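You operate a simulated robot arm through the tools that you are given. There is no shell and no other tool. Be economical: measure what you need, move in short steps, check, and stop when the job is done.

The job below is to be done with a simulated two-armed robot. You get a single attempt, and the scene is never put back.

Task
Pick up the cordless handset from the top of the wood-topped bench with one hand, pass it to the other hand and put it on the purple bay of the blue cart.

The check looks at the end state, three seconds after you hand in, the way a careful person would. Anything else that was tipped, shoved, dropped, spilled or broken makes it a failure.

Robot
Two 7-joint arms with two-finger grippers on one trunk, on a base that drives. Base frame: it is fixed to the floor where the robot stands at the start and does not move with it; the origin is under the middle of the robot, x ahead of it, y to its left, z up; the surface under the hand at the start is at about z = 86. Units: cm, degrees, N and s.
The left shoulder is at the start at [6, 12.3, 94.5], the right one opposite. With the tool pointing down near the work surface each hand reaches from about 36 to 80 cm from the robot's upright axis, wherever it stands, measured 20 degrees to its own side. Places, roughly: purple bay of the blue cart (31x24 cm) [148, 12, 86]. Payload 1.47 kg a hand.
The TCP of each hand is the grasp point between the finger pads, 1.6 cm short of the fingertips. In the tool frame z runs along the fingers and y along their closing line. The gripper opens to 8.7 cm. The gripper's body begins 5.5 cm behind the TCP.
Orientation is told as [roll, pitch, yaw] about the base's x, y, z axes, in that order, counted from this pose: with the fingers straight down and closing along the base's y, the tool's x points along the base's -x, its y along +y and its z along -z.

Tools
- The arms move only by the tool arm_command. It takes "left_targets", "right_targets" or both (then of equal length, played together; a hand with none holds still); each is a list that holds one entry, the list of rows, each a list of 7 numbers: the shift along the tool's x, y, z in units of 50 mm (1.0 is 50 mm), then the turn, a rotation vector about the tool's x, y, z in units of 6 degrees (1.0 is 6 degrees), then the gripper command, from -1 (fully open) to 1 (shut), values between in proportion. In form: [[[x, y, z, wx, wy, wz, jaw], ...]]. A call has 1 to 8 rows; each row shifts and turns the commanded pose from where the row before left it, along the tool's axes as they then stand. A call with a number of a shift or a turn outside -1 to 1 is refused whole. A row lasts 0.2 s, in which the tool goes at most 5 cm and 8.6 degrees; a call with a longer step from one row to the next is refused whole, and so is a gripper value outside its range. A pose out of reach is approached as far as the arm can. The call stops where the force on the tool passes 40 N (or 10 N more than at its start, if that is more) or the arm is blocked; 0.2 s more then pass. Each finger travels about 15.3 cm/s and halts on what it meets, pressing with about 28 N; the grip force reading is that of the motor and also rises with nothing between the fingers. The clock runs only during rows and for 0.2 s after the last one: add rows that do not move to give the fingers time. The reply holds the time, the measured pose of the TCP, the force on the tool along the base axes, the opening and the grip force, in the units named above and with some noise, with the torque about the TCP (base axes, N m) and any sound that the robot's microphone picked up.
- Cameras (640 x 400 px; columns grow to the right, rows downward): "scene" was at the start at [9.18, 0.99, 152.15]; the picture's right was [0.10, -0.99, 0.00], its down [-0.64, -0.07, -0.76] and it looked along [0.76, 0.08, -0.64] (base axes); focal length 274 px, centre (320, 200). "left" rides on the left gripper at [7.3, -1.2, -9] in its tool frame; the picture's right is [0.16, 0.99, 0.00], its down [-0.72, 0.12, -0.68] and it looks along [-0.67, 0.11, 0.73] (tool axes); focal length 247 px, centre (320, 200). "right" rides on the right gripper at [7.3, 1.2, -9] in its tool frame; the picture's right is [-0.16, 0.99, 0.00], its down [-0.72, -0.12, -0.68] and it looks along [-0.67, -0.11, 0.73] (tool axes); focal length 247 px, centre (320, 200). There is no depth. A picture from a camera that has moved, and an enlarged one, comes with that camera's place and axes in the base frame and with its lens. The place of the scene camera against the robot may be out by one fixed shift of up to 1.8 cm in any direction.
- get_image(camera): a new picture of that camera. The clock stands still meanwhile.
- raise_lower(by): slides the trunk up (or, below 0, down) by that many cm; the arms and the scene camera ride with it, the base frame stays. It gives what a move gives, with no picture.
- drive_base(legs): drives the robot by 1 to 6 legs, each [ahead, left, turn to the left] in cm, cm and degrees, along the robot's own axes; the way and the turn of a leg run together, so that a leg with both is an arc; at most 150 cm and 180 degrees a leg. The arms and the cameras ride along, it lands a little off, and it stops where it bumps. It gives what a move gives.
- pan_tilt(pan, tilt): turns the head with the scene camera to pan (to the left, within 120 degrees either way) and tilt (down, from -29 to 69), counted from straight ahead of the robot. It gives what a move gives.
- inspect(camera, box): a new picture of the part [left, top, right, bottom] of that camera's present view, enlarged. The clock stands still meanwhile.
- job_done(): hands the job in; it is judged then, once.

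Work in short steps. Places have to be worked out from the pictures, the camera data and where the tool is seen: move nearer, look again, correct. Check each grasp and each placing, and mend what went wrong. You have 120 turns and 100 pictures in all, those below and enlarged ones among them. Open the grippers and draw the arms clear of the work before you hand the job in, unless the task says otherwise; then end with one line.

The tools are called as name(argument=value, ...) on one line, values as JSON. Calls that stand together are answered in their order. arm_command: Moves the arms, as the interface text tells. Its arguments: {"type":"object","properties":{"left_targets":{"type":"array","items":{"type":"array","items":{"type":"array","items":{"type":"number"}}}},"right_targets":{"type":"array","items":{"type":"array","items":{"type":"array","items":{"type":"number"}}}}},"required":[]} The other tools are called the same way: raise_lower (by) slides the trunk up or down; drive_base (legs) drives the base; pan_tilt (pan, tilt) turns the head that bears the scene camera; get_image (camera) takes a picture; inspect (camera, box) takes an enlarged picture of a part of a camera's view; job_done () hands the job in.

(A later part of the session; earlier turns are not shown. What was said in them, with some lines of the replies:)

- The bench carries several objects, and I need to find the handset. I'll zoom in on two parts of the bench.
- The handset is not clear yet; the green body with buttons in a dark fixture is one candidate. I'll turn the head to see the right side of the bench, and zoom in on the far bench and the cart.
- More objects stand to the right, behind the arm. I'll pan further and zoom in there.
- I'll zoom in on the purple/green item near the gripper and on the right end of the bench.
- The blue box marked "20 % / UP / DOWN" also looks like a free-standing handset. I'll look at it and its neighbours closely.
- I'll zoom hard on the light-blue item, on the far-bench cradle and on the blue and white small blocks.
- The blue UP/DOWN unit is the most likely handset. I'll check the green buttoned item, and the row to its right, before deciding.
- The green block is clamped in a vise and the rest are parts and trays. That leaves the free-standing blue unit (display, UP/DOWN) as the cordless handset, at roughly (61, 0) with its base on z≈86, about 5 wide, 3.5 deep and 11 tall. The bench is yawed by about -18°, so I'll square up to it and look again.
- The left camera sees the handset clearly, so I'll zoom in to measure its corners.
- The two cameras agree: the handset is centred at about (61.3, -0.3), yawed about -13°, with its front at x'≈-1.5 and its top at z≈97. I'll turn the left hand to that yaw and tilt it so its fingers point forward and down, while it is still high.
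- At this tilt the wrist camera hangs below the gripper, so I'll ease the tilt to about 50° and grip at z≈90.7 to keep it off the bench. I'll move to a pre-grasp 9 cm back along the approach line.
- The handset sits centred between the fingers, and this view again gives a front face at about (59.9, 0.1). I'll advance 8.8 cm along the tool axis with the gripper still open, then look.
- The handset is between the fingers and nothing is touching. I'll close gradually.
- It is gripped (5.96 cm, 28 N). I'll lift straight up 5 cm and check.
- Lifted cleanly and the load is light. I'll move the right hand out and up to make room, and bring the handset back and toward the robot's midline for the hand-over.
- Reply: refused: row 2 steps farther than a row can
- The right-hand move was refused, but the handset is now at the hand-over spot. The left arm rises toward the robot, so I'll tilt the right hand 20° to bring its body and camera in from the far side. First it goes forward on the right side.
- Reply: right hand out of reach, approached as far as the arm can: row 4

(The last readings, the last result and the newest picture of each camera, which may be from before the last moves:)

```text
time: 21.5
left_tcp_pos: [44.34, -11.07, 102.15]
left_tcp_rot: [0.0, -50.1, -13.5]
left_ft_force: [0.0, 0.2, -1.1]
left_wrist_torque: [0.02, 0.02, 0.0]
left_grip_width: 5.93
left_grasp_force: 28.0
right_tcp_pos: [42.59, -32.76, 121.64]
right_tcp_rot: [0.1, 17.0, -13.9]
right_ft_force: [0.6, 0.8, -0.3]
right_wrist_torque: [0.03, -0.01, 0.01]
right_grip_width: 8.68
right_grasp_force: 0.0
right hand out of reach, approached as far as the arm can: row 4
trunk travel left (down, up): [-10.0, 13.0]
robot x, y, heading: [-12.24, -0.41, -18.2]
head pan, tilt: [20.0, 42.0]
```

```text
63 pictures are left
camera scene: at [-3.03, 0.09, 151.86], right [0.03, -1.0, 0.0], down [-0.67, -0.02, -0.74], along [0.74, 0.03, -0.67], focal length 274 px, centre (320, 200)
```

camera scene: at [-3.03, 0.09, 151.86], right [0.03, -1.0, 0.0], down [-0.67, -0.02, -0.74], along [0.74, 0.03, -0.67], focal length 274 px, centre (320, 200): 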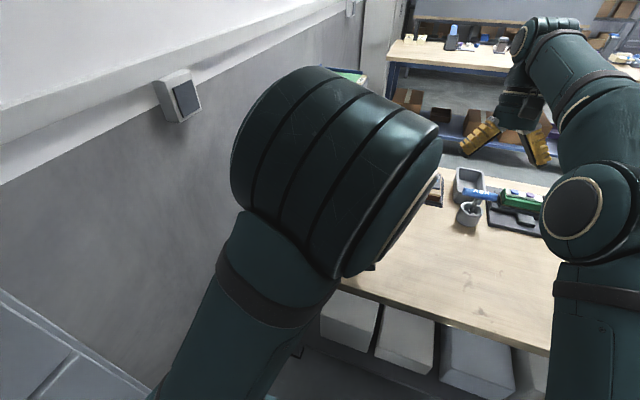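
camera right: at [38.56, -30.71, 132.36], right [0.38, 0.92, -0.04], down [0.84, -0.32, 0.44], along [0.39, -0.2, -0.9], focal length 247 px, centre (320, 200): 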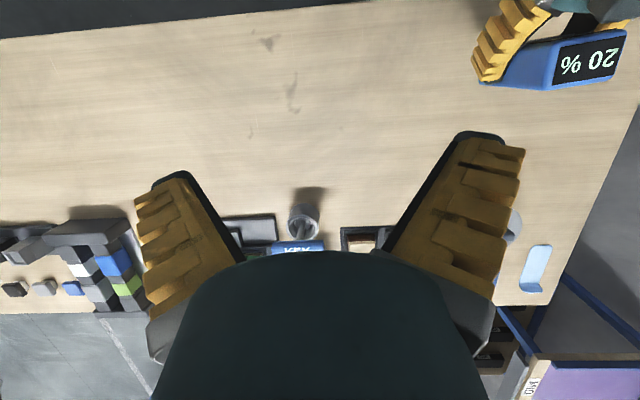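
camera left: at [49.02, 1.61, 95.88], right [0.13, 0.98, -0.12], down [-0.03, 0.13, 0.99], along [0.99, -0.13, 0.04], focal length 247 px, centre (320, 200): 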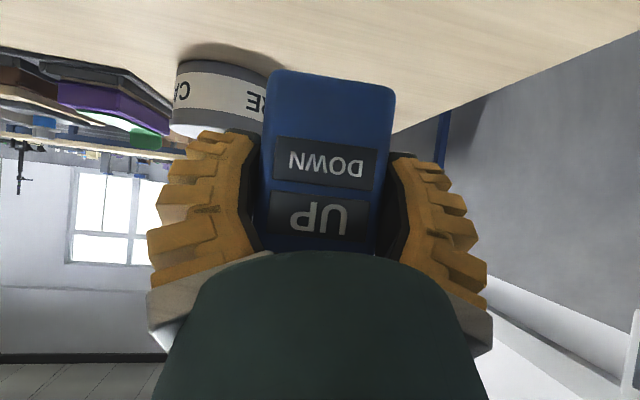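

The tilted right hand was at its reach limit. I'll bring the handset 6 cm nearer and 5 cm lower, then move the right hand most of the way over and re-check.

arm_command(left_targets=[[[0.77, 0, -0.14, 0, 0, 0, 1], [0.77, 0, -0.14, 0, 0, 0, 1], [0, 0, 0, 0, 0, 0, 1]]])

arm_command(right_targets=[[[0.2, 0.4, 0.7, 0, 0, 0, -1], [0, 0.7, 0.4, 0, 0, 0, -1], [0, 0.7, 0.4, 0, 0, 0, -1], [0, 0, 0, 0, 0, 0, -1]]])

get_image(camera="right")

get_image(camera="scene")

```text
time: 22.3
left_tcp_pos: [38.39, -9.52, 97.11]
left_tcp_rot: [0.0, -50.0, -13.6]
left_ft_force: [-0.1, -0.4, -2.3]
left_wrist_torque: [-0.02, 0.01, -0.02]
left_grip_width: 5.94
left_grasp_force: 27.8
right_tcp_pos: [42.39, -32.97, 121.7]
right_tcp_rot: [0.1, 17.1, -13.7]
right_ft_force: [-0.4, -0.3, -0.9]
right_wrist_torque: [0.02, 0.03, -0.02]
right_grip_width: 8.7
right_grasp_force: 0.1
trunk travel left (down, up): [-10.0, 13.0]
robot x, y, heading: [-11.98, -0.24, -17.9]
head pan, tilt: [20.0, 42.0]
```

```text
time: 23.3
left_tcp_pos: [38.49, -9.6, 97.28]
left_tcp_rot: [0.0, -50.0, -13.5]
left_ft_force: [-0.8, -1.0, -1.3]
left_wrist_torque: [0.02, -0.02, 0.03]
left_grip_width: 5.91
left_grasp_force: 28.0
right_tcp_pos: [41.53, -23.29, 114.69]
right_tcp_rot: [0.1, 17.2, -13.7]
right_ft_force: [-0.2, -0.1, -0.2]
right_wrist_torque: [0.0, -0.01, 0.01]
right_grip_width: 8.68
right_grasp_force: 0.0
trunk travel left (down, up): [-10.0, 13.0]
robot x, y, heading: [-12.04, -0.3, -18.2]
head pan, tilt: [20.0, 42.0]
```

```text
62 pictures are left
camera right: at [37.63, -21.13, 125.41], right [0.38, 0.92, -0.04], down [0.84, -0.33, 0.44], along [0.39, -0.2, -0.9], focal length 247 px, centre (320, 200)
```

right: 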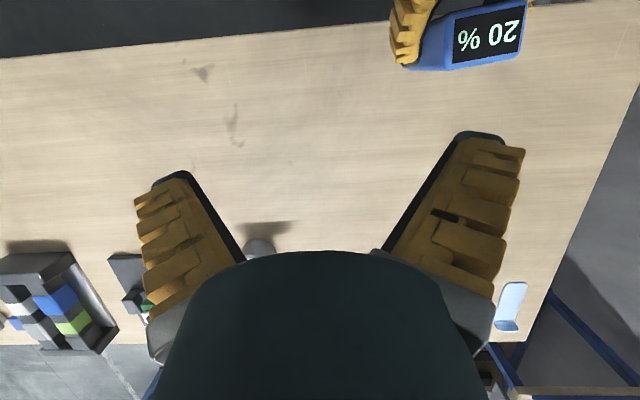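

```text
61 pictures are left
camera scene: at [-3.06, 0.06, 151.87], right [0.03, -1.0, 0.0], down [-0.67, -0.02, -0.74], along [0.74, 0.03, -0.67], focal length 274 px, centre (320, 200)
```

scene: 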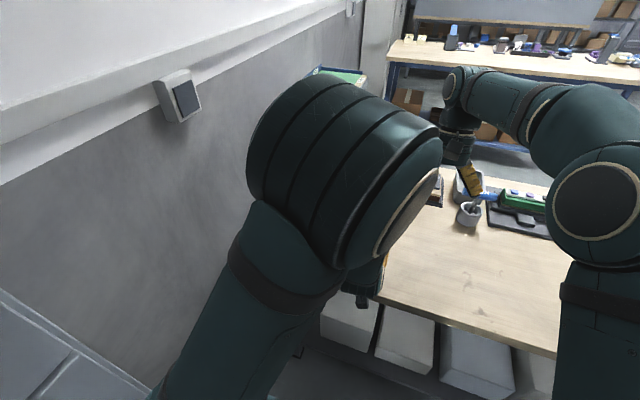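

Going well: the handset top projects where I expect it. I'll take the right hand to 7 cm short of the grasp, above the handset.

arm_command(right_targets=[[[0.077, 0.84, 0.433, 0, 0, 0, -1], [0.077, 0.84, 0.433, 0, 0, 0, -1], [0.077, 0.84, 0.433, 0, 0, 0, -1], [0, 0, 0, 0, 0, 0, -1]]])

get_image(camera="right")

get_image(camera="left")

```text
time: 24.3
left_tcp_pos: [38.45, -9.62, 97.14]
left_tcp_rot: [-0.1, -50.1, -13.6]
left_ft_force: [-0.6, 0.2, -2.5]
left_wrist_torque: [0.05, -0.03, -0.01]
left_grip_width: 5.92
left_grasp_force: 28.0
right_tcp_pos: [41.47, -10.12, 108.87]
right_tcp_rot: [0.1, 17.1, -13.7]
right_ft_force: [0.0, -0.3, 0.6]
right_wrist_torque: [-0.02, -0.03, 0.01]
right_grip_width: 8.69
right_grasp_force: 0.1
trunk travel left (down, up): [-10.0, 13.0]
robot x, y, heading: [-11.74, -0.09, -18.0]
head pan, tilt: [20.0, 42.0]
```

```text
60 pictures are left
camera right: at [37.62, -8.02, 119.51], right [0.38, 0.92, -0.04], down [0.84, -0.33, 0.44], along [0.39, -0.2, -0.9], focal length 247 px, centre (320, 200)
```

right: 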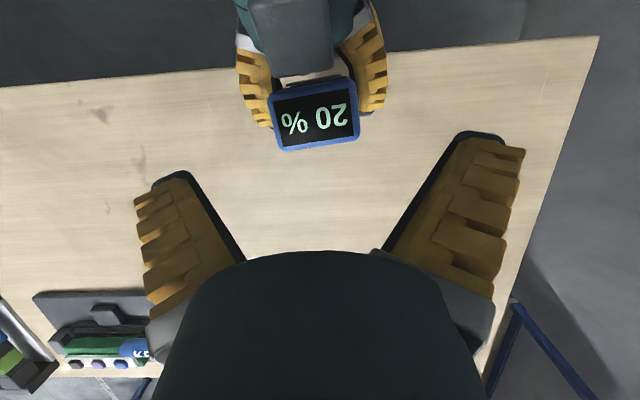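

```text
59 pictures are left
camera left: at [26.83, -8.01, 97.46], right [0.13, 0.98, -0.12], down [-0.03, 0.13, 0.99], along [0.99, -0.13, 0.04], focal length 247 px, centre (320, 200)
```

left: 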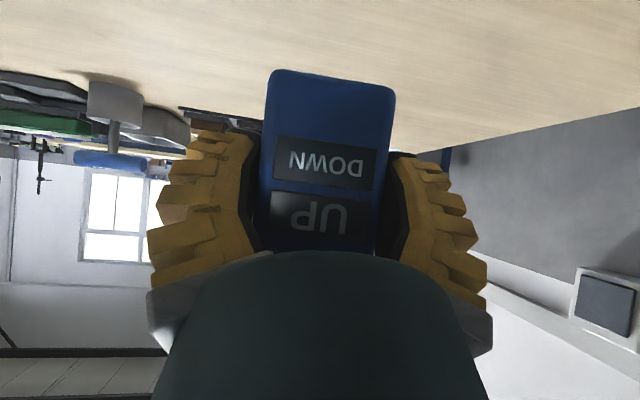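

The handset top is measured at (39.2, -9.7), right where the right hand is headed. I'll go down 7.1 cm along the right tool axis in small rows.

arm_command(right_targets=[[[0, 0, 0.355, 0, 0, 0, -1], [0, 0, 0.355, 0, 0, 0, -1], [0, 0, 0.355, 0, 0, 0, -1], [0, 0, 0.355, 0, 0, 0, -1], [0, 0, 0, 0, 0, 0, -1]]])

get_image(camera="right")

```text
time: 25.5
left_tcp_pos: [38.39, -9.59, 97.2]
left_tcp_rot: [0.0, -50.1, -13.5]
left_ft_force: [0.9, 0.4, -2.8]
left_wrist_torque: [0.01, 0.02, 0.0]
left_grip_width: 5.94
left_grasp_force: 27.9
right_tcp_pos: [39.57, -9.93, 102.05]
right_tcp_rot: [0.1, 17.1, -13.7]
right_ft_force: [-0.3, 0.1, 0.2]
right_wrist_torque: [0.02, -0.02, 0.02]
right_grip_width: 8.7
right_grasp_force: 0.1
trunk travel left (down, up): [-10.0, 13.0]
robot x, y, heading: [-11.97, 0.27, -18.0]
head pan, tilt: [20.0, 42.0]
```

```text
58 pictures are left
camera right: at [35.61, -7.78, 112.74], right [0.38, 0.92, -0.04], down [0.84, -0.32, 0.44], along [0.39, -0.2, -0.9], focal length 247 px, centre (320, 200)
```

right: 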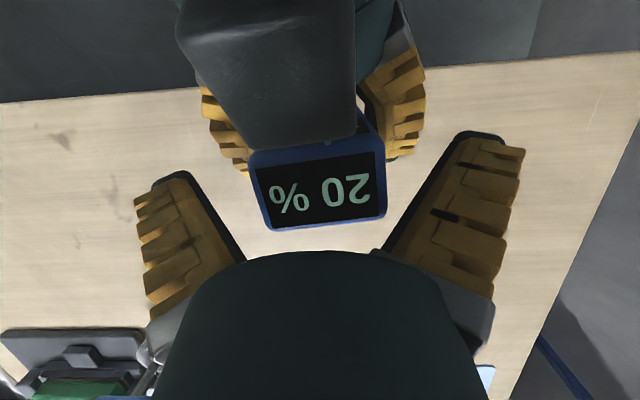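

Positioned with no contact. I'll close the right gripper gradually while the left keeps its hold.

arm_command(right_targets=[[[0, 0, 0, 0, 0, 0, -0.6], [0, 0, 0, 0, 0, 0, -0.4], [0, 0, 0, 0, 0, 0, -0.2], [0, 0, 0, 0, 0, 0, 1], [0, 0, 0, 0, 0, 0, 1]]])

get_image(camera="right")

```text
time: 26.7
left_tcp_pos: [38.4, -9.68, 97.17]
left_tcp_rot: [-0.1, -50.1, -13.6]
left_ft_force: [-2.7, -4.5, 1.1]
left_wrist_torque: [0.06, -0.18, -0.1]
left_grip_width: 5.91
left_grasp_force: 27.9
right_tcp_pos: [39.56, -9.88, 102.13]
right_tcp_rot: [0.1, 17.1, -13.7]
right_ft_force: [2.1, 4.2, -0.2]
right_wrist_torque: [0.1, 0.05, -0.02]
right_grip_width: 5.87
right_grasp_force: 28.0
trunk travel left (down, up): [-10.0, 13.0]
robot x, y, heading: [-12.29, 0.22, -17.9]
head pan, tilt: [20.0, 42.0]
```

```text
57 pictures are left
camera right: at [35.62, -7.74, 112.75], right [0.38, 0.92, -0.04], down [0.84, -0.32, 0.44], along [0.39, -0.2, -0.9], focal length 247 px, centre (320, 200)
```

right: 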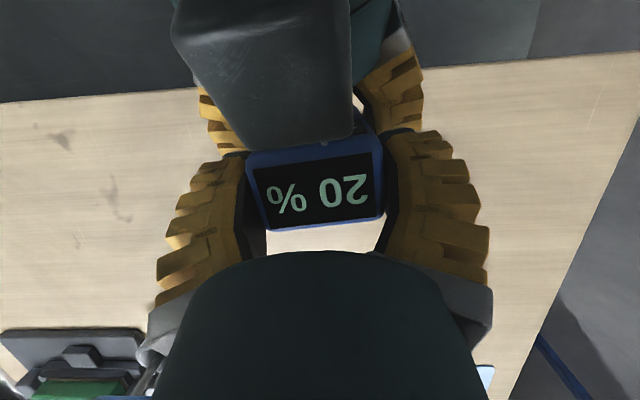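

Both hands hold the handset firmly. I'll open the left hand and draw it straight back horizontally.

arm_command(left_targets=[[[0, 0, 0, 0, 0, 0, -0.3], [0, 0, 0, 0, 0, 0, -1], [0, 0, 0, 0, 0, 0, -1], [0.257, 0, -0.306, 0, 0, 0, -1], [0.257, 0, -0.306, 0, 0, 0, -1], [0.514, 0, -0.613, 0, 0, 0, -1], [0, 0, 0, 0, 0, 0, -1]]])

get_image(camera="left")

get_image(camera="right")

```text
time: 28.3
left_tcp_pos: [31.62, -8.79, 97.18]
left_tcp_rot: [0.1, -49.9, -13.5]
left_ft_force: [-0.2, 0.0, 0.0]
left_wrist_torque: [0.0, -0.01, 0.0]
left_grip_width: 8.69
left_grasp_force: 0.1
left hand out of reach, approached as far as the arm can: row 6
right_tcp_pos: [39.62, -9.82, 102.13]
right_tcp_rot: [0.1, 17.1, -13.7]
right_ft_force: [-0.3, -0.4, 0.5]
right_wrist_torque: [-0.03, 0.02, -0.03]
right_grip_width: 5.85
right_grasp_force: 27.9
trunk travel left (down, up): [-10.0, 13.0]
robot x, y, heading: [-11.84, 0.56, -17.8]
head pan, tilt: [20.0, 42.0]
```

```text
56 pictures are left
camera left: at [20.06, -7.12, 97.5], right [0.13, 0.98, -0.12], down [-0.03, 0.13, 0.99], along [0.99, -0.13, 0.04], focal length 247 px, centre (320, 200)
```

left: 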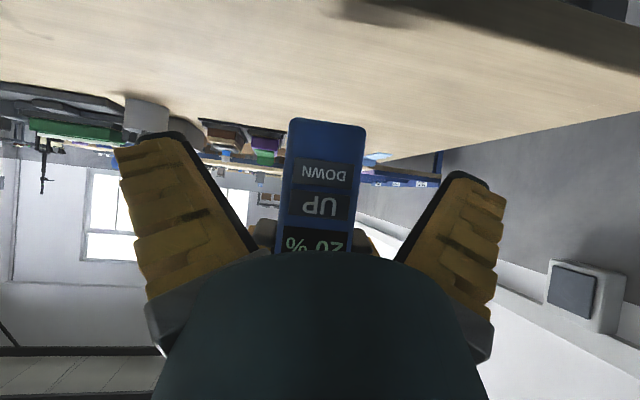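

```text
55 pictures are left
camera right: at [35.67, -7.75, 112.74], right [0.38, 0.92, -0.04], down [0.84, -0.32, 0.44], along [0.39, -0.2, -0.9], focal length 247 px, centre (320, 200)
```

right: 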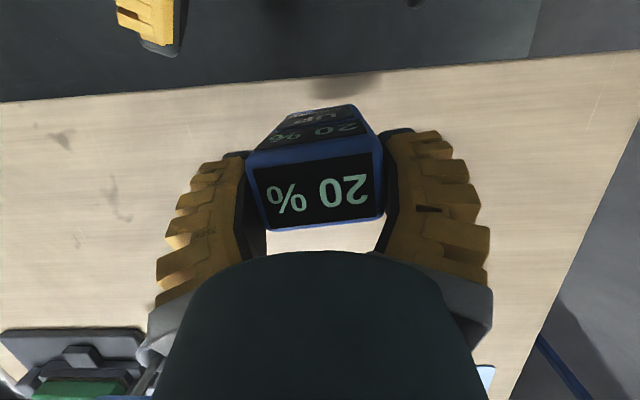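

The right hand now holds the handset alone and the left is clear. I'll lift the right hand a little, and move the left hand aside and bring it back to pointing down for the drive.

arm_command(right_targets=[[[0.15, 0, -0.478, 0, 0, 0, 1], [0.15, 0, -0.478, 0, 0, 0, 1], [0.05, 0, -0.2, 0, 0, 0, 1], [0, 0, 0, 0, 0, 0, 1]]], left_targets=[[[0, 0.9, 0, 0, 0, 0, -1], [0, 0.9, 0, 0, 0, 0, -1], [0, 0.9, 0, 0, 0, 0, -1], [0, 0, 0, 0, 0, 0, -1]]])

arm_command(left_targets=[[[-0.4, 0, -0.3, 0, 1, 0, -1], [-0.4, 0, -0.3, 0, 1, 0, -1], [-0.4, 0, -0.3, 0, 1, 0, -1], [0, 0, 0, 0, 1, 0, -1], [0, 0, 0, 0, 1, 0, -1], [0, 0, 0, 0, 1, 0, -1], [0, 0, 0, 0, 1, 0, -1], [0, 0, 0, 0, 1, 0, -1]]])

pan_tilt(pan=-90, tilt=30)

get_image(camera="scene")

```text
time: 29.3
left_tcp_pos: [38.89, 1.5, 97.32]
left_tcp_rot: [0.1, -49.8, -13.6]
left_ft_force: [0.4, -1.0, 0.5]
left_wrist_torque: [0.0, -0.03, 0.03]
left_grip_width: 8.7
left_grasp_force: 0.1
left hand out of reach, approached as far as the arm can: row 1, 2, 3
right_tcp_pos: [39.67, -9.95, 108.2]
right_tcp_rot: [0.3, 17.1, -13.6]
right_ft_force: [0.2, -1.1, -2.6]
right_wrist_torque: [0.03, 0.0, 0.03]
right_grip_width: 5.82
right_grasp_force: 28.3
trunk travel left (down, up): [-10.0, 13.0]
robot x, y, heading: [-12.18, -0.11, -18.2]
head pan, tilt: [20.0, 42.0]
```

```text
time: 31.1
left_tcp_pos: [40.39, 1.39, 104.43]
left_tcp_rot: [0.0, -2.0, -13.2]
left_ft_force: [1.2, 6.6, 2.1]
left_wrist_torque: [-0.38, 0.05, 0.03]
left_grip_width: 8.59
left_grasp_force: 0.1
right_tcp_pos: [39.65, -9.86, 108.16]
right_tcp_rot: [0.0, 17.3, -13.6]
right_ft_force: [-1.1, -6.8, -4.3]
right_wrist_torque: [-0.16, -0.04, 0.03]
right_grip_width: 5.82
right_grasp_force: 28.1
trunk travel left (down, up): [-10.0, 13.0]
robot x, y, heading: [-12.22, -0.14, -18.3]
head pan, tilt: [20.0, 42.0]
```

```text
time: 32.9
left_tcp_pos: [40.26, 1.19, 104.46]
left_tcp_rot: [0.0, -2.0, -13.6]
left_ft_force: [5.5, 8.8, 1.8]
left_wrist_torque: [-0.41, 0.19, 0.28]
left_grip_width: 8.42
left_grasp_force: 0.1
right_tcp_pos: [39.63, -9.83, 108.17]
right_tcp_rot: [0.1, 17.1, -13.7]
right_ft_force: [-5.1, -7.7, -5.0]
right_wrist_torque: [-0.16, -0.02, 0.28]
right_grip_width: 5.8
right_grasp_force: 27.6
trunk travel left (down, up): [-10.0, 13.0]
robot x, y, heading: [-11.92, -0.17, -17.9]
head pan, tilt: [-90.0, 30.0]
```

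```text
54 pictures are left
camera scene: at [-14.22, -8.78, 153.7], right [-0.95, 0.31, 0.0], down [0.15, 0.48, -0.87], along [-0.27, -0.82, -0.5], focal length 274 px, centre (320, 200)
```

scene: 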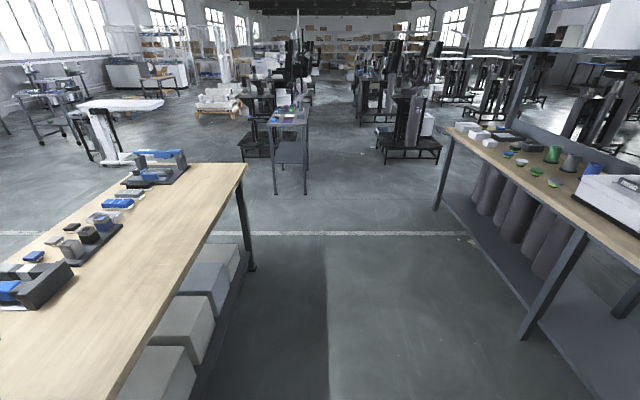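

The hands are touching lightly (about 8 N), because the left drifted forward when it was out of reach. I'll move the left hand outward now and check the handset.

arm_command(left_targets=[[[0, 0.6, 0, 0, 0, 0, -1], [0, 0.8, 0, 0, 0, 0, -1], [0, 0.8, 0, 0, 0, 0, -1], [0, 0, -0.8, 0, 0, 0, -1], [0, 0, 0, 0, 0, 0, -1]]])

get_image(camera="right")

get_image(camera="left")

```text
time: 34.1
left_tcp_pos: [42.88, 12.05, 108.41]
left_tcp_rot: [0.0, -1.7, -13.6]
left_ft_force: [0.9, 0.4, 0.1]
left_wrist_torque: [-0.02, 0.0, -0.01]
left_grip_width: 8.7
left_grasp_force: 0.1
right_tcp_pos: [39.72, -9.68, 108.29]
right_tcp_rot: [0.0, 17.1, -13.7]
right_ft_force: [0.4, 1.3, -2.2]
right_wrist_torque: [-0.02, 0.05, 0.0]
right_grip_width: 5.83
right_grasp_force: 28.3
trunk travel left (down, up): [-10.0, 13.0]
robot x, y, heading: [-12.29, -0.01, -17.8]
head pan, tilt: [-90.0, 30.0]
```

```text
53 pictures are left
camera right: at [35.77, -7.71, 118.85], right [0.38, 0.92, -0.04], down [0.84, -0.32, 0.44], along [0.39, -0.2, -0.9], focal length 247 px, centre (320, 200)
```

right: 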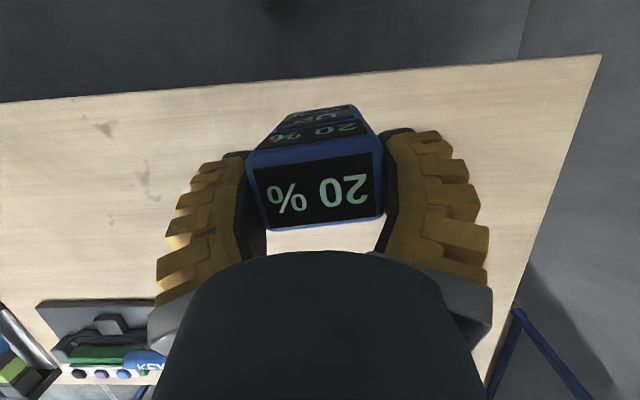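

```text
52 pictures are left
camera left: at [35.13, 12.68, 117.21], right [0.08, 1.0, -0.01], down [0.71, -0.05, 0.7], along [0.7, -0.06, -0.71], focal length 247 px, centre (320, 200)
```

left: 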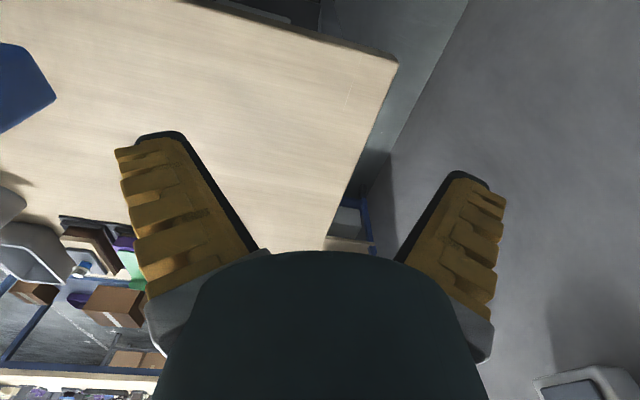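

The handset has not moved in the right grip. The corridor beyond the bench's right end looks about 110 cm wide, so I'll back up 15 cm and strafe right past the bench.

drive_base(legs=[[-15, 0, 0], [0, -150, 0], [0, -78, 0]])

pan_tilt(pan=0, tilt=35)

get_image(camera="scene")

```text
time: 55.1
left_tcp_pos: [-45.32, -198.41, 108.48]
left_tcp_rot: [0.1, -1.9, -14.8]
left_ft_force: [-0.3, 0.4, -0.2]
left_wrist_torque: [0.01, 0.03, 0.04]
left_grip_width: 8.68
left_grasp_force: 0.1
right_tcp_pos: [-49.0, -220.16, 108.22]
right_tcp_rot: [0.2, 17.1, -15.0]
right_ft_force: [0.0, -0.1, -3.0]
right_wrist_torque: [0.02, 0.02, 0.0]
right_grip_width: 5.79
right_grasp_force: 28.4
trunk travel left (down, up): [-10.0, 13.0]
robot x, y, heading: [-100.57, -209.53, -19.3]
head pan, tilt: [-90.0, 30.0]
```

```text
time: 56.8
left_tcp_pos: [-45.21, -198.37, 108.46]
left_tcp_rot: [0.1, -2.0, -14.9]
left_ft_force: [-0.6, 1.1, 0.2]
left_wrist_torque: [0.0, -0.01, -0.01]
left_grip_width: 8.74
left_grasp_force: 0.0
right_tcp_pos: [-48.93, -220.13, 108.21]
right_tcp_rot: [0.0, 17.1, -15.1]
right_ft_force: [1.0, 0.4, -2.6]
right_wrist_torque: [0.01, -0.01, 0.0]
right_grip_width: 5.79
right_grasp_force: 28.1
trunk travel left (down, up): [-10.0, 13.0]
robot x, y, heading: [-100.66, -208.81, -19.5]
head pan, tilt: [0.0, 35.0]
```

```text
51 pictures are left
camera scene: at [-91.47, -212.19, 152.92], right [-0.33, -0.94, 0.0], down [-0.54, 0.19, -0.82], along [0.77, -0.27, -0.57], focal length 274 px, centre (320, 200)
```

scene: 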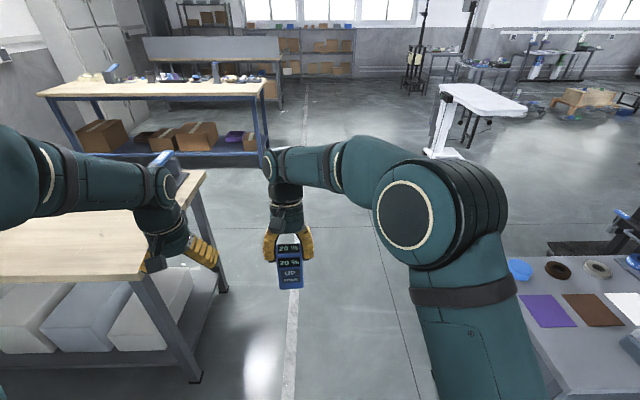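

The robot is centred in the corridor, with about 60 cm to the bench leg and 66 cm to the side table. I'll drive forward past the bench.

drive_base(legs=[[0, 0, 1.4], [100, 0, 0], [80, 0, 0]])

pan_tilt(pan=75, tilt=30)

get_image(camera="scene")

```text
time: 66.2
left_tcp_pos: [126.34, -253.81, 108.39]
left_tcp_rot: [0.0, -2.0, -14.1]
left_ft_force: [-0.1, -0.3, -0.7]
left_wrist_torque: [-0.03, 0.02, -0.02]
left_grip_width: 8.7
left_grasp_force: 0.1
right_tcp_pos: [122.92, -275.61, 108.31]
right_tcp_rot: [0.1, 17.1, -14.4]
right_ft_force: [1.0, 0.7, -1.7]
right_wrist_torque: [-0.01, 0.03, -0.02]
right_grip_width: 5.78
right_grasp_force: 27.5
trunk travel left (down, up): [-10.0, 13.0]
robot x, y, heading: [71.65, -265.83, -18.7]
head pan, tilt: [0.0, 35.0]
```

```text
time: 67.7
left_tcp_pos: [126.33, -253.81, 108.45]
left_tcp_rot: [-0.1, -2.0, -14.2]
left_ft_force: [0.3, 0.4, 0.3]
left_wrist_torque: [0.01, 0.0, 0.01]
left_grip_width: 8.72
left_grasp_force: 0.1
right_tcp_pos: [122.89, -275.54, 108.3]
right_tcp_rot: [0.1, 17.0, -14.3]
right_ft_force: [0.5, 0.0, -1.7]
right_wrist_torque: [0.01, 0.01, 0.01]
right_grip_width: 5.72
right_grasp_force: 28.1
trunk travel left (down, up): [-10.0, 13.0]
robot x, y, heading: [71.25, -264.78, -18.7]
head pan, tilt: [75.0, 30.0]
```

```text
50 pictures are left
camera scene: at [76.95, -257.9, 153.7], right [0.83, -0.55, 0.0], down [-0.28, -0.42, -0.87], along [0.48, 0.72, -0.5], focal length 274 px, centre (320, 200)
```

scene: 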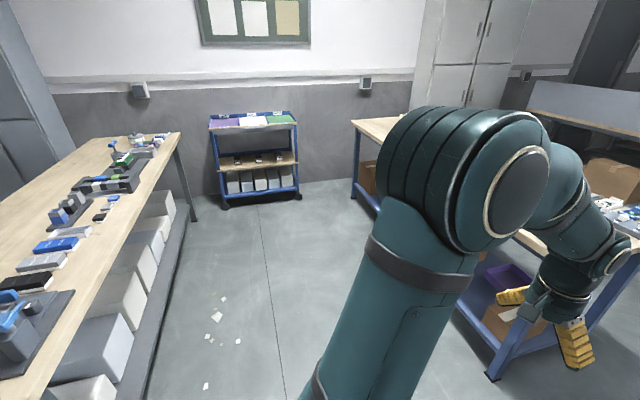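

The aisle is clear and the cart is visible at its end. I'll move up slightly, then turn left 90° to face along the aisle.

drive_base(legs=[[8, 0, 0], [0, 0, 90.7], [100, 0, 0]])

pan_tilt(pan=10, tilt=32)

get_image(camera="scene")

```text
time: 77.3
left_tcp_pos: [99.93, -118.14, 108.48]
left_tcp_rot: [0.0, -1.9, 75.5]
left_ft_force: [-0.2, -0.1, -0.3]
left_wrist_torque: [-0.02, -0.01, -0.01]
left_grip_width: 8.72
left_grasp_force: 0.0
right_tcp_pos: [121.79, -121.6, 108.17]
right_tcp_rot: [0.1, 17.0, 75.5]
right_ft_force: [0.4, -0.3, -2.3]
right_wrist_torque: [0.0, -0.02, 0.01]
right_grip_width: 5.74
right_grasp_force: 28.0
trunk travel left (down, up): [-10.0, 13.0]
robot x, y, heading: [111.16, -173.18, 71.1]
head pan, tilt: [75.0, 30.0]
```

```text
time: 78.7
left_tcp_pos: [99.94, -118.14, 108.51]
left_tcp_rot: [0.0, -2.0, 75.5]
left_ft_force: [0.0, 0.0, 0.4]
left_wrist_torque: [-0.02, 0.02, -0.01]
left_grip_width: 8.69
left_grasp_force: 0.1
right_tcp_pos: [121.76, -121.74, 108.38]
right_tcp_rot: [0.1, 17.1, 75.4]
right_ft_force: [-0.1, 0.4, -2.2]
right_wrist_torque: [0.01, 0.0, -0.01]
right_grip_width: 5.76
right_grasp_force: 28.3
trunk travel left (down, up): [-10.0, 13.0]
robot x, y, heading: [110.94, -172.97, 71.2]
head pan, tilt: [10.0, 32.0]
```

```text
49 pictures are left
camera scene: at [112.54, -163.34, 153.38], right [0.99, -0.16, 0.0], down [-0.08, -0.52, -0.85], along [0.13, 0.84, -0.53], focal length 274 px, centre (320, 200)
```

scene: 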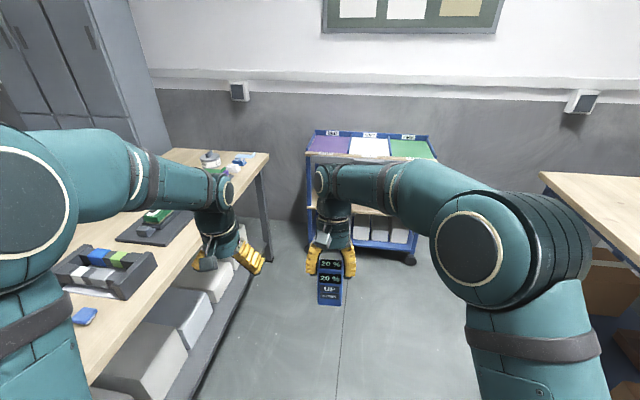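

The cart is square to my heading, with the purple bay nearest the bench. I'll zoom in on the bay to see its rims.

inspect(camera="scene", box=[290, 120, 450, 180])

```text
4.00 times, centred on (370, 150) of scene
camera zoom: at [112.54, -163.34, 153.38], right [0.99, -0.16, 0.0], down [-0.08, -0.52, -0.85], along [0.13, 0.84, -0.53], focal length 1096 px, centre (120, 400)
```

zoom: 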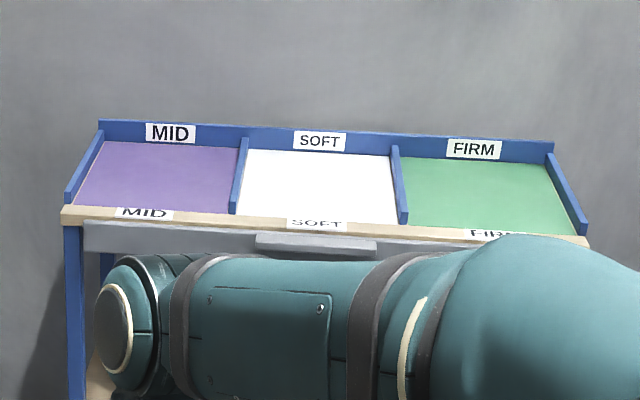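

The bay is open at the front, with low rims on the other sides. I'll drive most of the way, shifting 18 cm left, and stop short to re-measure.

drive_base(legs=[[103, 18, 0.8]])

pan_tilt(pan=0, tilt=45)

get_image(camera="scene")

get_image(camera="right")

```text
time: 84.0
left_tcp_pos: [115.04, -15.82, 108.46]
left_tcp_rot: [0.0, -2.0, 76.2]
left_ft_force: [0.2, -0.2, 0.7]
left_wrist_torque: [-0.02, 0.01, 0.01]
left_grip_width: 8.73
left_grasp_force: 0.0
right_tcp_pos: [136.95, -19.2, 108.2]
right_tcp_rot: [0.1, 17.1, 75.9]
right_ft_force: [-0.2, -0.9, -2.7]
right_wrist_torque: [0.0, -0.02, -0.01]
right_grip_width: 5.79
right_grasp_force: 28.1
trunk travel left (down, up): [-10.0, 13.0]
robot x, y, heading: [126.71, -70.68, 71.4]
head pan, tilt: [10.0, 32.0]
```

```text
time: 84.8
left_tcp_pos: [115.04, -15.91, 108.3]
left_tcp_rot: [-0.1, -2.0, 76.0]
left_ft_force: [-0.4, -0.5, -0.1]
left_wrist_torque: [-0.03, 0.03, -0.01]
left_grip_width: 8.68
left_grasp_force: 0.1
right_tcp_pos: [136.91, -19.09, 108.29]
right_tcp_rot: [0.1, 17.1, 75.8]
right_ft_force: [-0.6, 0.3, -2.0]
right_wrist_torque: [0.01, -0.01, 0.0]
right_grip_width: 5.75
right_grasp_force: 27.7
trunk travel left (down, up): [-10.0, 13.0]
robot x, y, heading: [126.96, -70.61, 71.4]
head pan, tilt: [0.0, 45.0]
```

```text
47 pictures are left
camera scene: at [129.31, -62.08, 151.44], right [0.95, -0.32, 0.0], down [-0.22, -0.67, -0.71], along [0.22, 0.67, -0.71], focal length 274 px, centre (320, 200)
```

scene: 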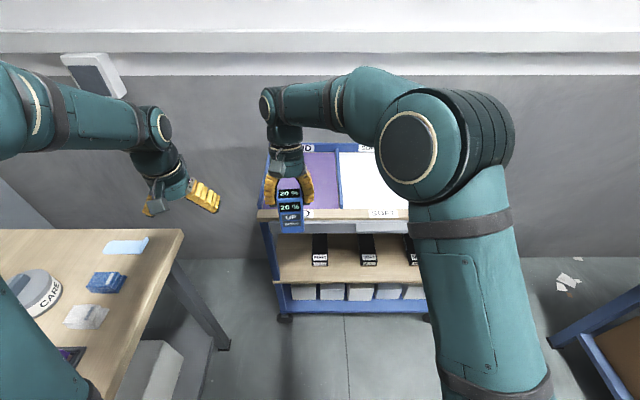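

```text
46 pictures are left
camera right: at [134.72, -23.14, 118.88], right [-0.92, 0.39, -0.04], down [0.33, 0.84, 0.44], along [0.21, 0.39, -0.9], focal length 247 px, centre (320, 200)
```

right: 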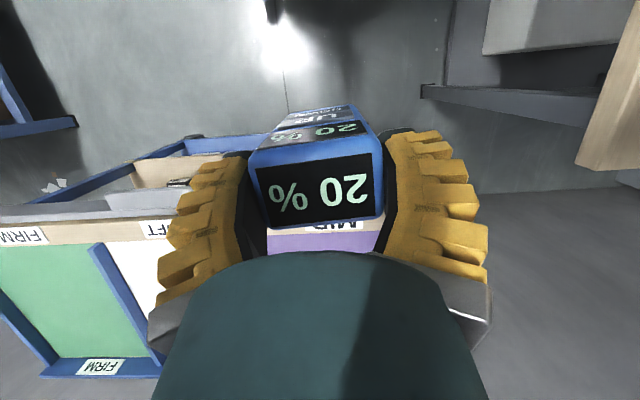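

My measurements put the bay centre at about (148, 12), agreeing with the given place. Driving 26 cm ahead puts the handset over the front half of the bay.

drive_base(legs=[[26, 0, 0]])

get_image(camera="scene")

get_image(camera="right")

```text
time: 86.7
left_tcp_pos: [123.15, 8.43, 108.49]
left_tcp_rot: [0.0, -2.1, 76.0]
left_ft_force: [0.9, 0.6, 0.6]
left_wrist_torque: [-0.01, 0.01, -0.03]
left_grip_width: 8.71
left_grasp_force: 0.0
right_tcp_pos: [144.94, 5.23, 108.24]
right_tcp_rot: [0.1, 17.0, 75.8]
right_ft_force: [-0.1, -0.4, -2.3]
right_wrist_torque: [-0.02, 0.0, -0.04]
right_grip_width: 5.73
right_grasp_force: 28.1
trunk travel left (down, up): [-10.0, 13.0]
robot x, y, heading: [134.75, -46.78, 71.7]
head pan, tilt: [0.0, 45.0]
```

```text
45 pictures are left
camera scene: at [137.45, -37.65, 151.43], right [0.95, -0.32, 0.0], down [-0.22, -0.67, -0.71], along [0.22, 0.67, -0.71], focal length 274 px, centre (320, 200)
```

scene: 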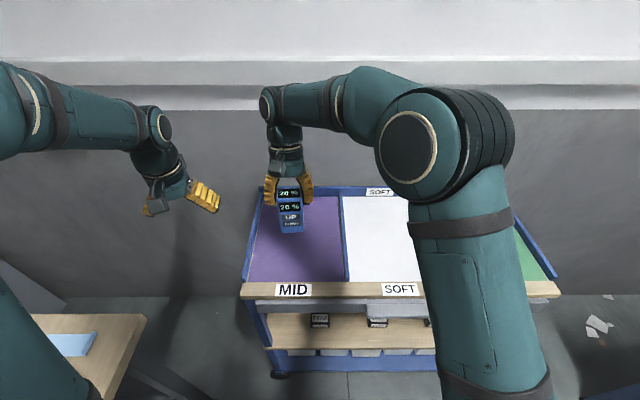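

```text
44 pictures are left
camera right: at [142.82, 1.26, 118.85], right [-0.92, 0.39, -0.04], down [0.33, 0.84, 0.44], along [0.21, 0.39, -0.9], focal length 247 px, centre (320, 200)
```

right: 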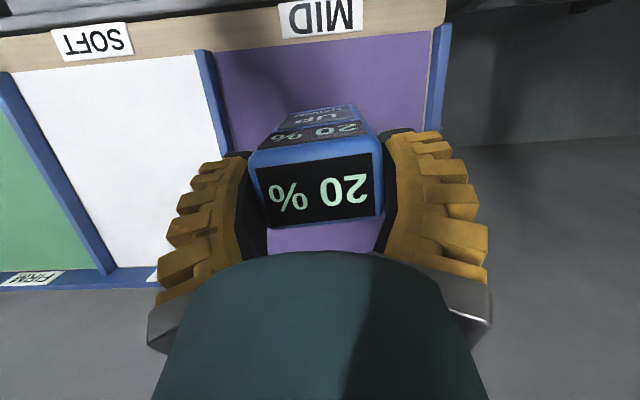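

The handset hangs over the middle of the purple bay. I'll go forward 5 cm, then down 10 cm, stopping about 2.5 cm above the surface.

arm_command(right_targets=[[[-0.478, 0, -0.146, 0, 0, 0, 1], [-0.478, 0, -0.146, 0, 0, 0, 1], [-0.146, 0, 0.478, 0, 0, 0, 1], [-0.146, 0, 0.478, 0, 0, 0, 1], [-0.146, 0, 0.478, 0, 0, 0, 1], [-0.146, 0, 0.478, 0, 0, 0, 1], [0, 0, 0, 0, 0, 0, 1]]])

inspect(camera="scene", box=[230, 140, 390, 300])

get_image(camera="right")

```text
time: 88.2
left_tcp_pos: [123.24, 8.43, 108.46]
left_tcp_rot: [-0.1, -2.0, 76.0]
left_ft_force: [0.6, 0.2, 0.5]
left_wrist_torque: [0.03, -0.02, -0.03]
left_grip_width: 8.72
left_grasp_force: 0.1
right_tcp_pos: [146.27, 10.06, 98.32]
right_tcp_rot: [0.1, 17.1, 75.9]
right_ft_force: [0.5, 0.3, -2.0]
right_wrist_torque: [0.0, 0.02, -0.02]
right_grip_width: 5.75
right_grasp_force: 27.7
trunk travel left (down, up): [-10.0, 13.0]
robot x, y, heading: [134.66, -46.73, 71.8]
head pan, tilt: [0.0, 45.0]
```

```text
2.50 times, centred on (310, 220) of scene
camera zoom: at [137.41, -37.78, 151.44], right [0.95, -0.32, 0.0], down [-0.22, -0.67, -0.71], along [0.22, 0.67, -0.71], focal length 685 px, centre (345, 150)
```

zoom: 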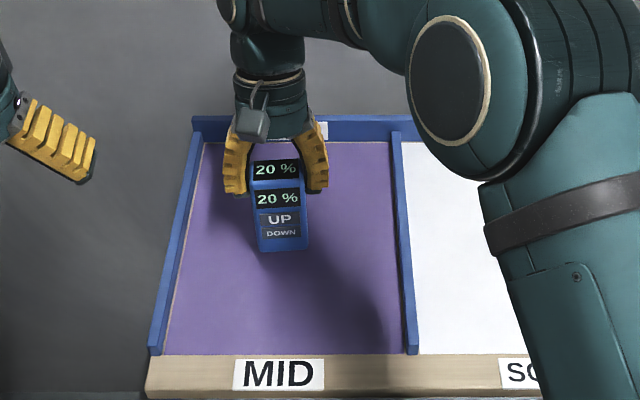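

```text
42 pictures are left
camera right: at [144.07, 6.05, 109.0], right [-0.92, 0.39, -0.04], down [0.33, 0.84, 0.44], along [0.21, 0.39, -0.9], focal length 247 px, centre (320, 200)
```

right: 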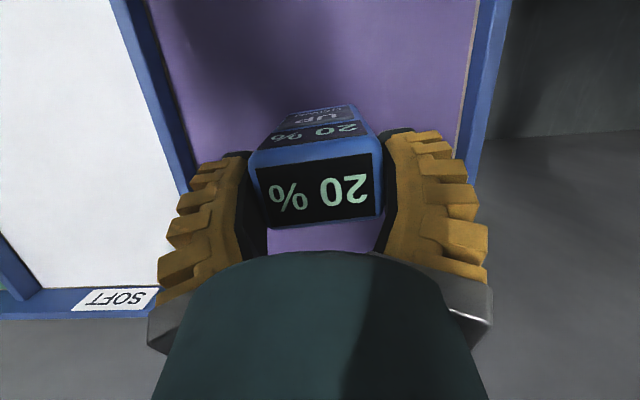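

Well placed in the bay. I'll go down 2 cm gently and read the force.

arm_command(right_targets=[[[-0.058, 0, 0.191, 0, 0, 0, 1], [-0.058, 0, 0.191, 0, 0, 0, 1], [0, 0, 0, 0, 0, 0, 1]]])

arm_command(right_targets=[[[-0.018, 0, 0.058, 0, 0, 0, 1], [0, 0, 0, 0, 0, 0, 1]]])

```text
time: 89.0
left_tcp_pos: [123.1, 8.45, 108.33]
left_tcp_rot: [-0.1, -2.0, 76.1]
left_ft_force: [-0.9, 0.9, -0.2]
left_wrist_torque: [0.05, -0.01, -0.01]
left_grip_width: 8.72
left_grasp_force: 0.1
right_tcp_pos: [146.04, 10.07, 96.4]
right_tcp_rot: [0.2, 17.1, 75.9]
right_ft_force: [-0.1, -0.1, -1.2]
right_wrist_torque: [-0.02, 0.0, 0.0]
right_grip_width: 5.76
right_grasp_force: 28.2
trunk travel left (down, up): [-10.0, 13.0]
robot x, y, heading: [134.98, -46.7, 71.5]
head pan, tilt: [0.0, 45.0]
```

```text
time: 89.7
left_tcp_pos: [123.16, 8.33, 108.44]
left_tcp_rot: [0.0, -2.0, 76.2]
left_ft_force: [-0.4, -0.8, 0.7]
left_wrist_torque: [0.02, -0.03, 0.03]
left_grip_width: 8.71
left_grasp_force: 0.1
right_tcp_pos: [146.13, 10.03, 95.95]
right_tcp_rot: [0.2, 17.1, 75.9]
right_ft_force: [1.0, -0.2, -1.2]
right_wrist_torque: [-0.05, 0.01, 0.0]
right_grip_width: 5.71
right_grasp_force: 27.7
trunk travel left (down, up): [-10.0, 13.0]
robot x, y, heading: [134.93, -46.81, 71.5]
head pan, tilt: [0.0, 45.0]
```

Still not touching (-1.2 N). I'll go on in 2–3 mm steps.

arm_command(right_targets=[[[-0.015, 0, 0.048, 0, 0, 0, 1], [0, 0, 0, 0, 0, 0, 1]]])

arm_command(right_targets=[[[-0.012, 0, 0.038, 0, 0, 0, 1], [0, 0, 0, 0, 0, 0, 1]]])

inspect(camera="scene", box=[260, 170, 340, 250])

```text
time: 90.2
left_tcp_pos: [123.26, 8.21, 108.42]
left_tcp_rot: [0.0, -2.0, 76.1]
left_ft_force: [-0.2, -0.4, -0.4]
left_wrist_torque: [-0.02, 0.05, 0.0]
left_grip_width: 8.71
left_grasp_force: 0.0
right_tcp_pos: [146.27, 9.94, 95.75]
right_tcp_rot: [0.2, 16.9, 75.8]
right_ft_force: [1.9, 0.4, 10.3]
right_wrist_torque: [0.26, 0.12, -0.04]
right_grip_width: 5.72
right_grasp_force: 28.1
trunk travel left (down, up): [-10.0, 13.0]
robot x, y, heading: [134.78, -47.08, 71.8]
head pan, tilt: [0.0, 45.0]
```

```text
time: 90.8
left_tcp_pos: [123.13, 8.3, 108.51]
left_tcp_rot: [0.0, -2.1, 76.1]
left_ft_force: [0.8, -0.4, 1.3]
left_wrist_torque: [0.0, 0.02, -0.03]
left_grip_width: 8.71
left_grasp_force: 0.1
right_tcp_pos: [146.2, 9.78, 95.74]
right_tcp_rot: [0.2, 16.8, 75.9]
right_ft_force: [0.5, -0.6, 23.8]
right_wrist_torque: [0.27, -0.11, 0.0]
right_grip_width: 5.84
right_grasp_force: 28.1
trunk travel left (down, up): [-10.0, 13.0]
robot x, y, heading: [134.83, -46.55, 71.9]
head pan, tilt: [0.0, 45.0]
```

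```text
5.00 times, centred on (300, 210) of scene
camera zoom: at [137.39, -37.98, 151.46], right [0.95, -0.32, 0.0], down [-0.22, -0.67, -0.71], along [0.22, 0.67, -0.71], focal length 1369 px, centre (420, 150)
```

zoom: 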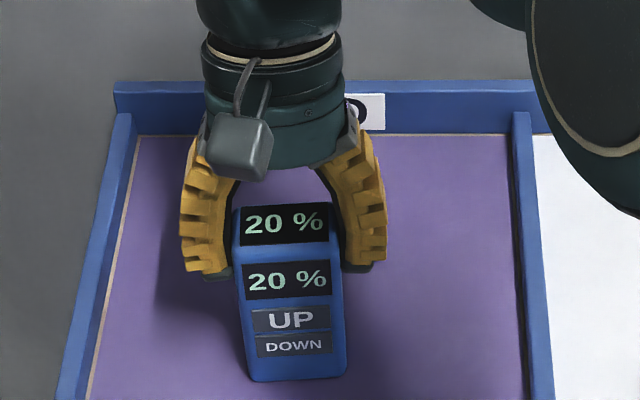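

It is down on the bay and pressing at 24 N. I'll ease up by about 3 mm to relieve the load, then open slowly.

arm_command(right_targets=[[[0.013, 0, -0.042, 0, 0, 0, 1], [0, 0, 0, 0, 0, 0, 1]]])

```text
time: 91.5
left_tcp_pos: [123.23, 8.37, 108.38]
left_tcp_rot: [0.0, -1.9, 76.1]
left_ft_force: [0.6, 0.3, -0.6]
left_wrist_torque: [-0.03, 0.01, 0.0]
left_grip_width: 8.69
left_grasp_force: 0.0
right_tcp_pos: [146.15, 9.92, 95.68]
right_tcp_rot: [0.0, 17.1, 75.9]
right_ft_force: [1.4, 0.2, 14.3]
right_wrist_torque: [0.25, 0.02, 0.0]
right_grip_width: 5.81
right_grasp_force: 28.1
trunk travel left (down, up): [-10.0, 13.0]
robot x, y, heading: [135.0, -46.63, 71.7]
head pan, tilt: [0.0, 45.0]
```

arm_command(right_targets=[[[0.013, 0, -0.042, 0, 0, 0, 1], [0, 0, 0, 0, 0, 0, 1]]])

```text
time: 92.0
left_tcp_pos: [123.12, 8.4, 108.43]
left_tcp_rot: [0.0, -2.0, 76.2]
left_ft_force: [0.6, 0.1, 0.1]
left_wrist_torque: [0.0, -0.02, 0.0]
left_grip_width: 8.71
left_grasp_force: 0.1
right_tcp_pos: [146.22, 10.0, 95.86]
right_tcp_rot: [0.2, 17.2, 75.8]
right_ft_force: [-0.1, -0.3, -2.9]
right_wrist_torque: [-0.03, 0.03, 0.0]
right_grip_width: 5.78
right_grasp_force: 27.8
trunk travel left (down, up): [-10.0, 13.0]
robot x, y, heading: [134.93, -46.34, 71.6]
head pan, tilt: [0.0, 45.0]
```

It is now a millimetre or so off the surface. I'll lower it 1.2 mm and open in gradual steps.

arm_command(right_targets=[[[-0.007, 0, 0.024, 0, 0, 0, 1], [0, 0, 0, 0, 0, 0, 1], [0, 0, 0, 0, 0, 0, -0.3], [0, 0, 0, 0, 0, 0, -0.5], [0, 0, 0, 0, 0, 0, -0.9], [0, 0, 0, 0, 0, 0, -1], [0, 0, 0, 0, 0, 0, -1]]])

inspect(camera="scene", box=[260, 170, 340, 250])

get_image(camera="right")

```text
time: 93.7
left_tcp_pos: [123.14, 8.4, 108.49]
left_tcp_rot: [0.0, -2.1, 76.1]
left_ft_force: [0.4, -0.1, 0.6]
left_wrist_torque: [-0.01, -0.01, 0.01]
left_grip_width: 8.7
left_grasp_force: 0.0
right_tcp_pos: [146.03, 9.94, 95.85]
right_tcp_rot: [0.1, 17.1, 75.9]
right_ft_force: [-0.3, 0.0, -0.5]
right_wrist_torque: [-0.02, -0.02, 0.01]
right_grip_width: 8.69
right_grasp_force: 0.0
trunk travel left (down, up): [-10.0, 13.0]
robot x, y, heading: [134.92, -47.04, 71.5]
head pan, tilt: [0.0, 45.0]
```

```text
5.00 times, centred on (300, 210) of scene
camera zoom: at [137.42, -37.78, 151.44], right [0.95, -0.32, 0.0], down [-0.22, -0.67, -0.71], along [0.22, 0.67, -0.71], focal length 1369 px, centre (420, 150)
```

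zoom: 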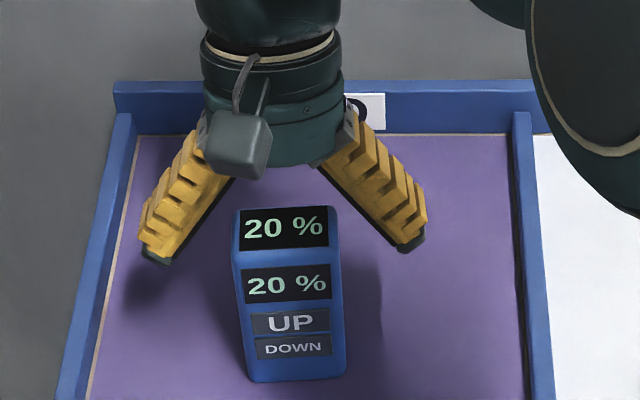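

```text
39 pictures are left
camera right: at [143.94, 6.0, 106.43], right [-0.92, 0.39, -0.04], down [0.33, 0.84, 0.44], along [0.21, 0.39, -0.9], focal length 247 px, centre (320, 200)
```

right: 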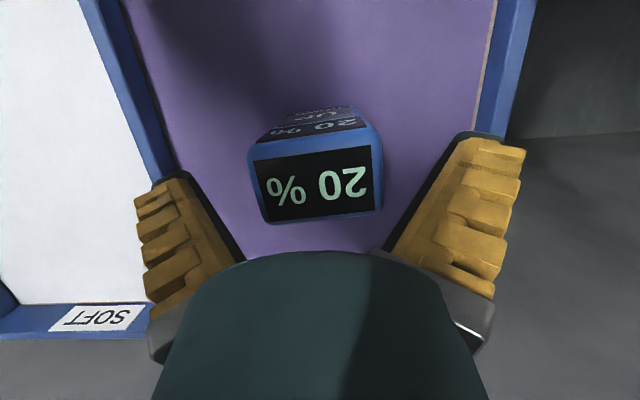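

The handset stands free and upright. I'll withdraw the right hand along its own axis, then higher.

arm_command(right_targets=[[[0, 0, -0.4, 0, 0, 0, -1], [0, 0, -0.6, 0, 0, 0, -1], [0, 0, -0.8, 0, 0, 0, -1], [0.2, 0, -0.8, 0, 0, 0, -1], [0, 0, 0, 0, 0, 0, -1]]])

get_image(camera="scene")

```text
time: 94.8
left_tcp_pos: [123.15, 8.41, 108.41]
left_tcp_rot: [0.1, -2.0, 76.1]
left_ft_force: [-1.0, 1.3, 0.6]
left_wrist_torque: [0.01, 0.01, 0.01]
left_grip_width: 8.71
left_grasp_force: 0.0
right_tcp_pos: [147.08, 12.78, 108.44]
right_tcp_rot: [0.0, 17.1, 76.0]
right_ft_force: [0.8, 0.4, -0.3]
right_wrist_torque: [-0.03, 0.01, -0.03]
right_grip_width: 8.69
right_grasp_force: 0.0
trunk travel left (down, up): [-10.0, 13.0]
robot x, y, heading: [134.62, -46.57, 71.5]
head pan, tilt: [0.0, 45.0]
```

```text
38 pictures are left
camera scene: at [137.42, -37.74, 151.43], right [0.95, -0.32, 0.0], down [-0.22, -0.67, -0.71], along [0.22, 0.67, -0.71], focal length 274 px, centre (320, 200)
```

scene: 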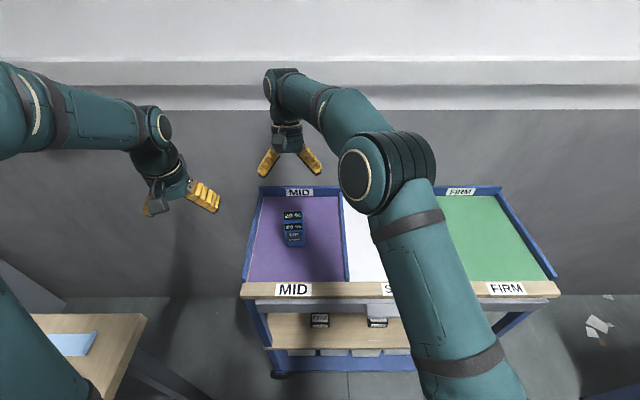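

The hand is clear, with its fingertips about 9 cm above the handset. I'll back the robot away 35 cm and do a final check.

drive_base(legs=[[-35, 0, 0]])

get_image(camera="scene")

```text
time: 97.1
left_tcp_pos: [112.19, -24.72, 108.4]
left_tcp_rot: [0.0, -2.1, 76.0]
left_ft_force: [-0.4, -0.6, 0.0]
left_wrist_torque: [0.01, 0.02, 0.02]
left_grip_width: 8.69
left_grasp_force: 0.1
right_tcp_pos: [136.06, -20.45, 108.52]
right_tcp_rot: [0.0, 17.0, 75.8]
right_ft_force: [-0.5, -0.7, 0.8]
right_wrist_torque: [0.04, -0.01, -0.01]
right_grip_width: 8.74
right_grasp_force: 0.1
trunk travel left (down, up): [-10.0, 13.0]
robot x, y, heading: [123.49, -79.45, 71.5]
head pan, tilt: [0.0, 45.0]
```

```text
37 pictures are left
camera scene: at [126.31, -71.06, 151.44], right [0.95, -0.32, 0.0], down [-0.22, -0.67, -0.71], along [0.22, 0.67, -0.71], focal length 274 px, centre (320, 200)
```

scene: 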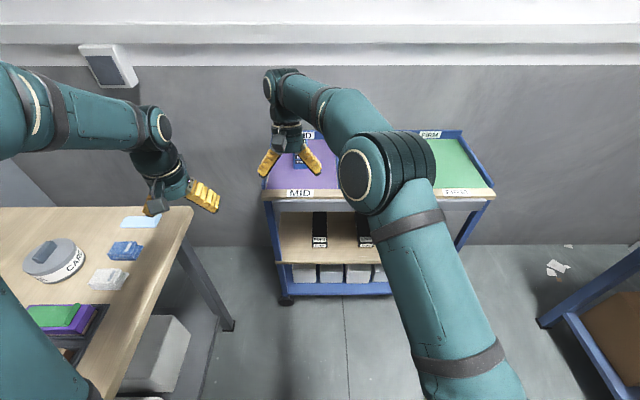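

The handset stands in the purple bay, both grippers are open and clear, and the bench items are where they were, so I'm handing in.

job_done()

```text
The job is handed in.
```

The handset was picked up with the left hand, passed to the right, and now stands upright in the purple bay of the blue cart. I took the handset to be the blue unit marked "UP / DOWN", as nothing else on the bench looked like one. The two hands touched lightly (about 8 N) after the hand-over, and the handset did not move in the grip.
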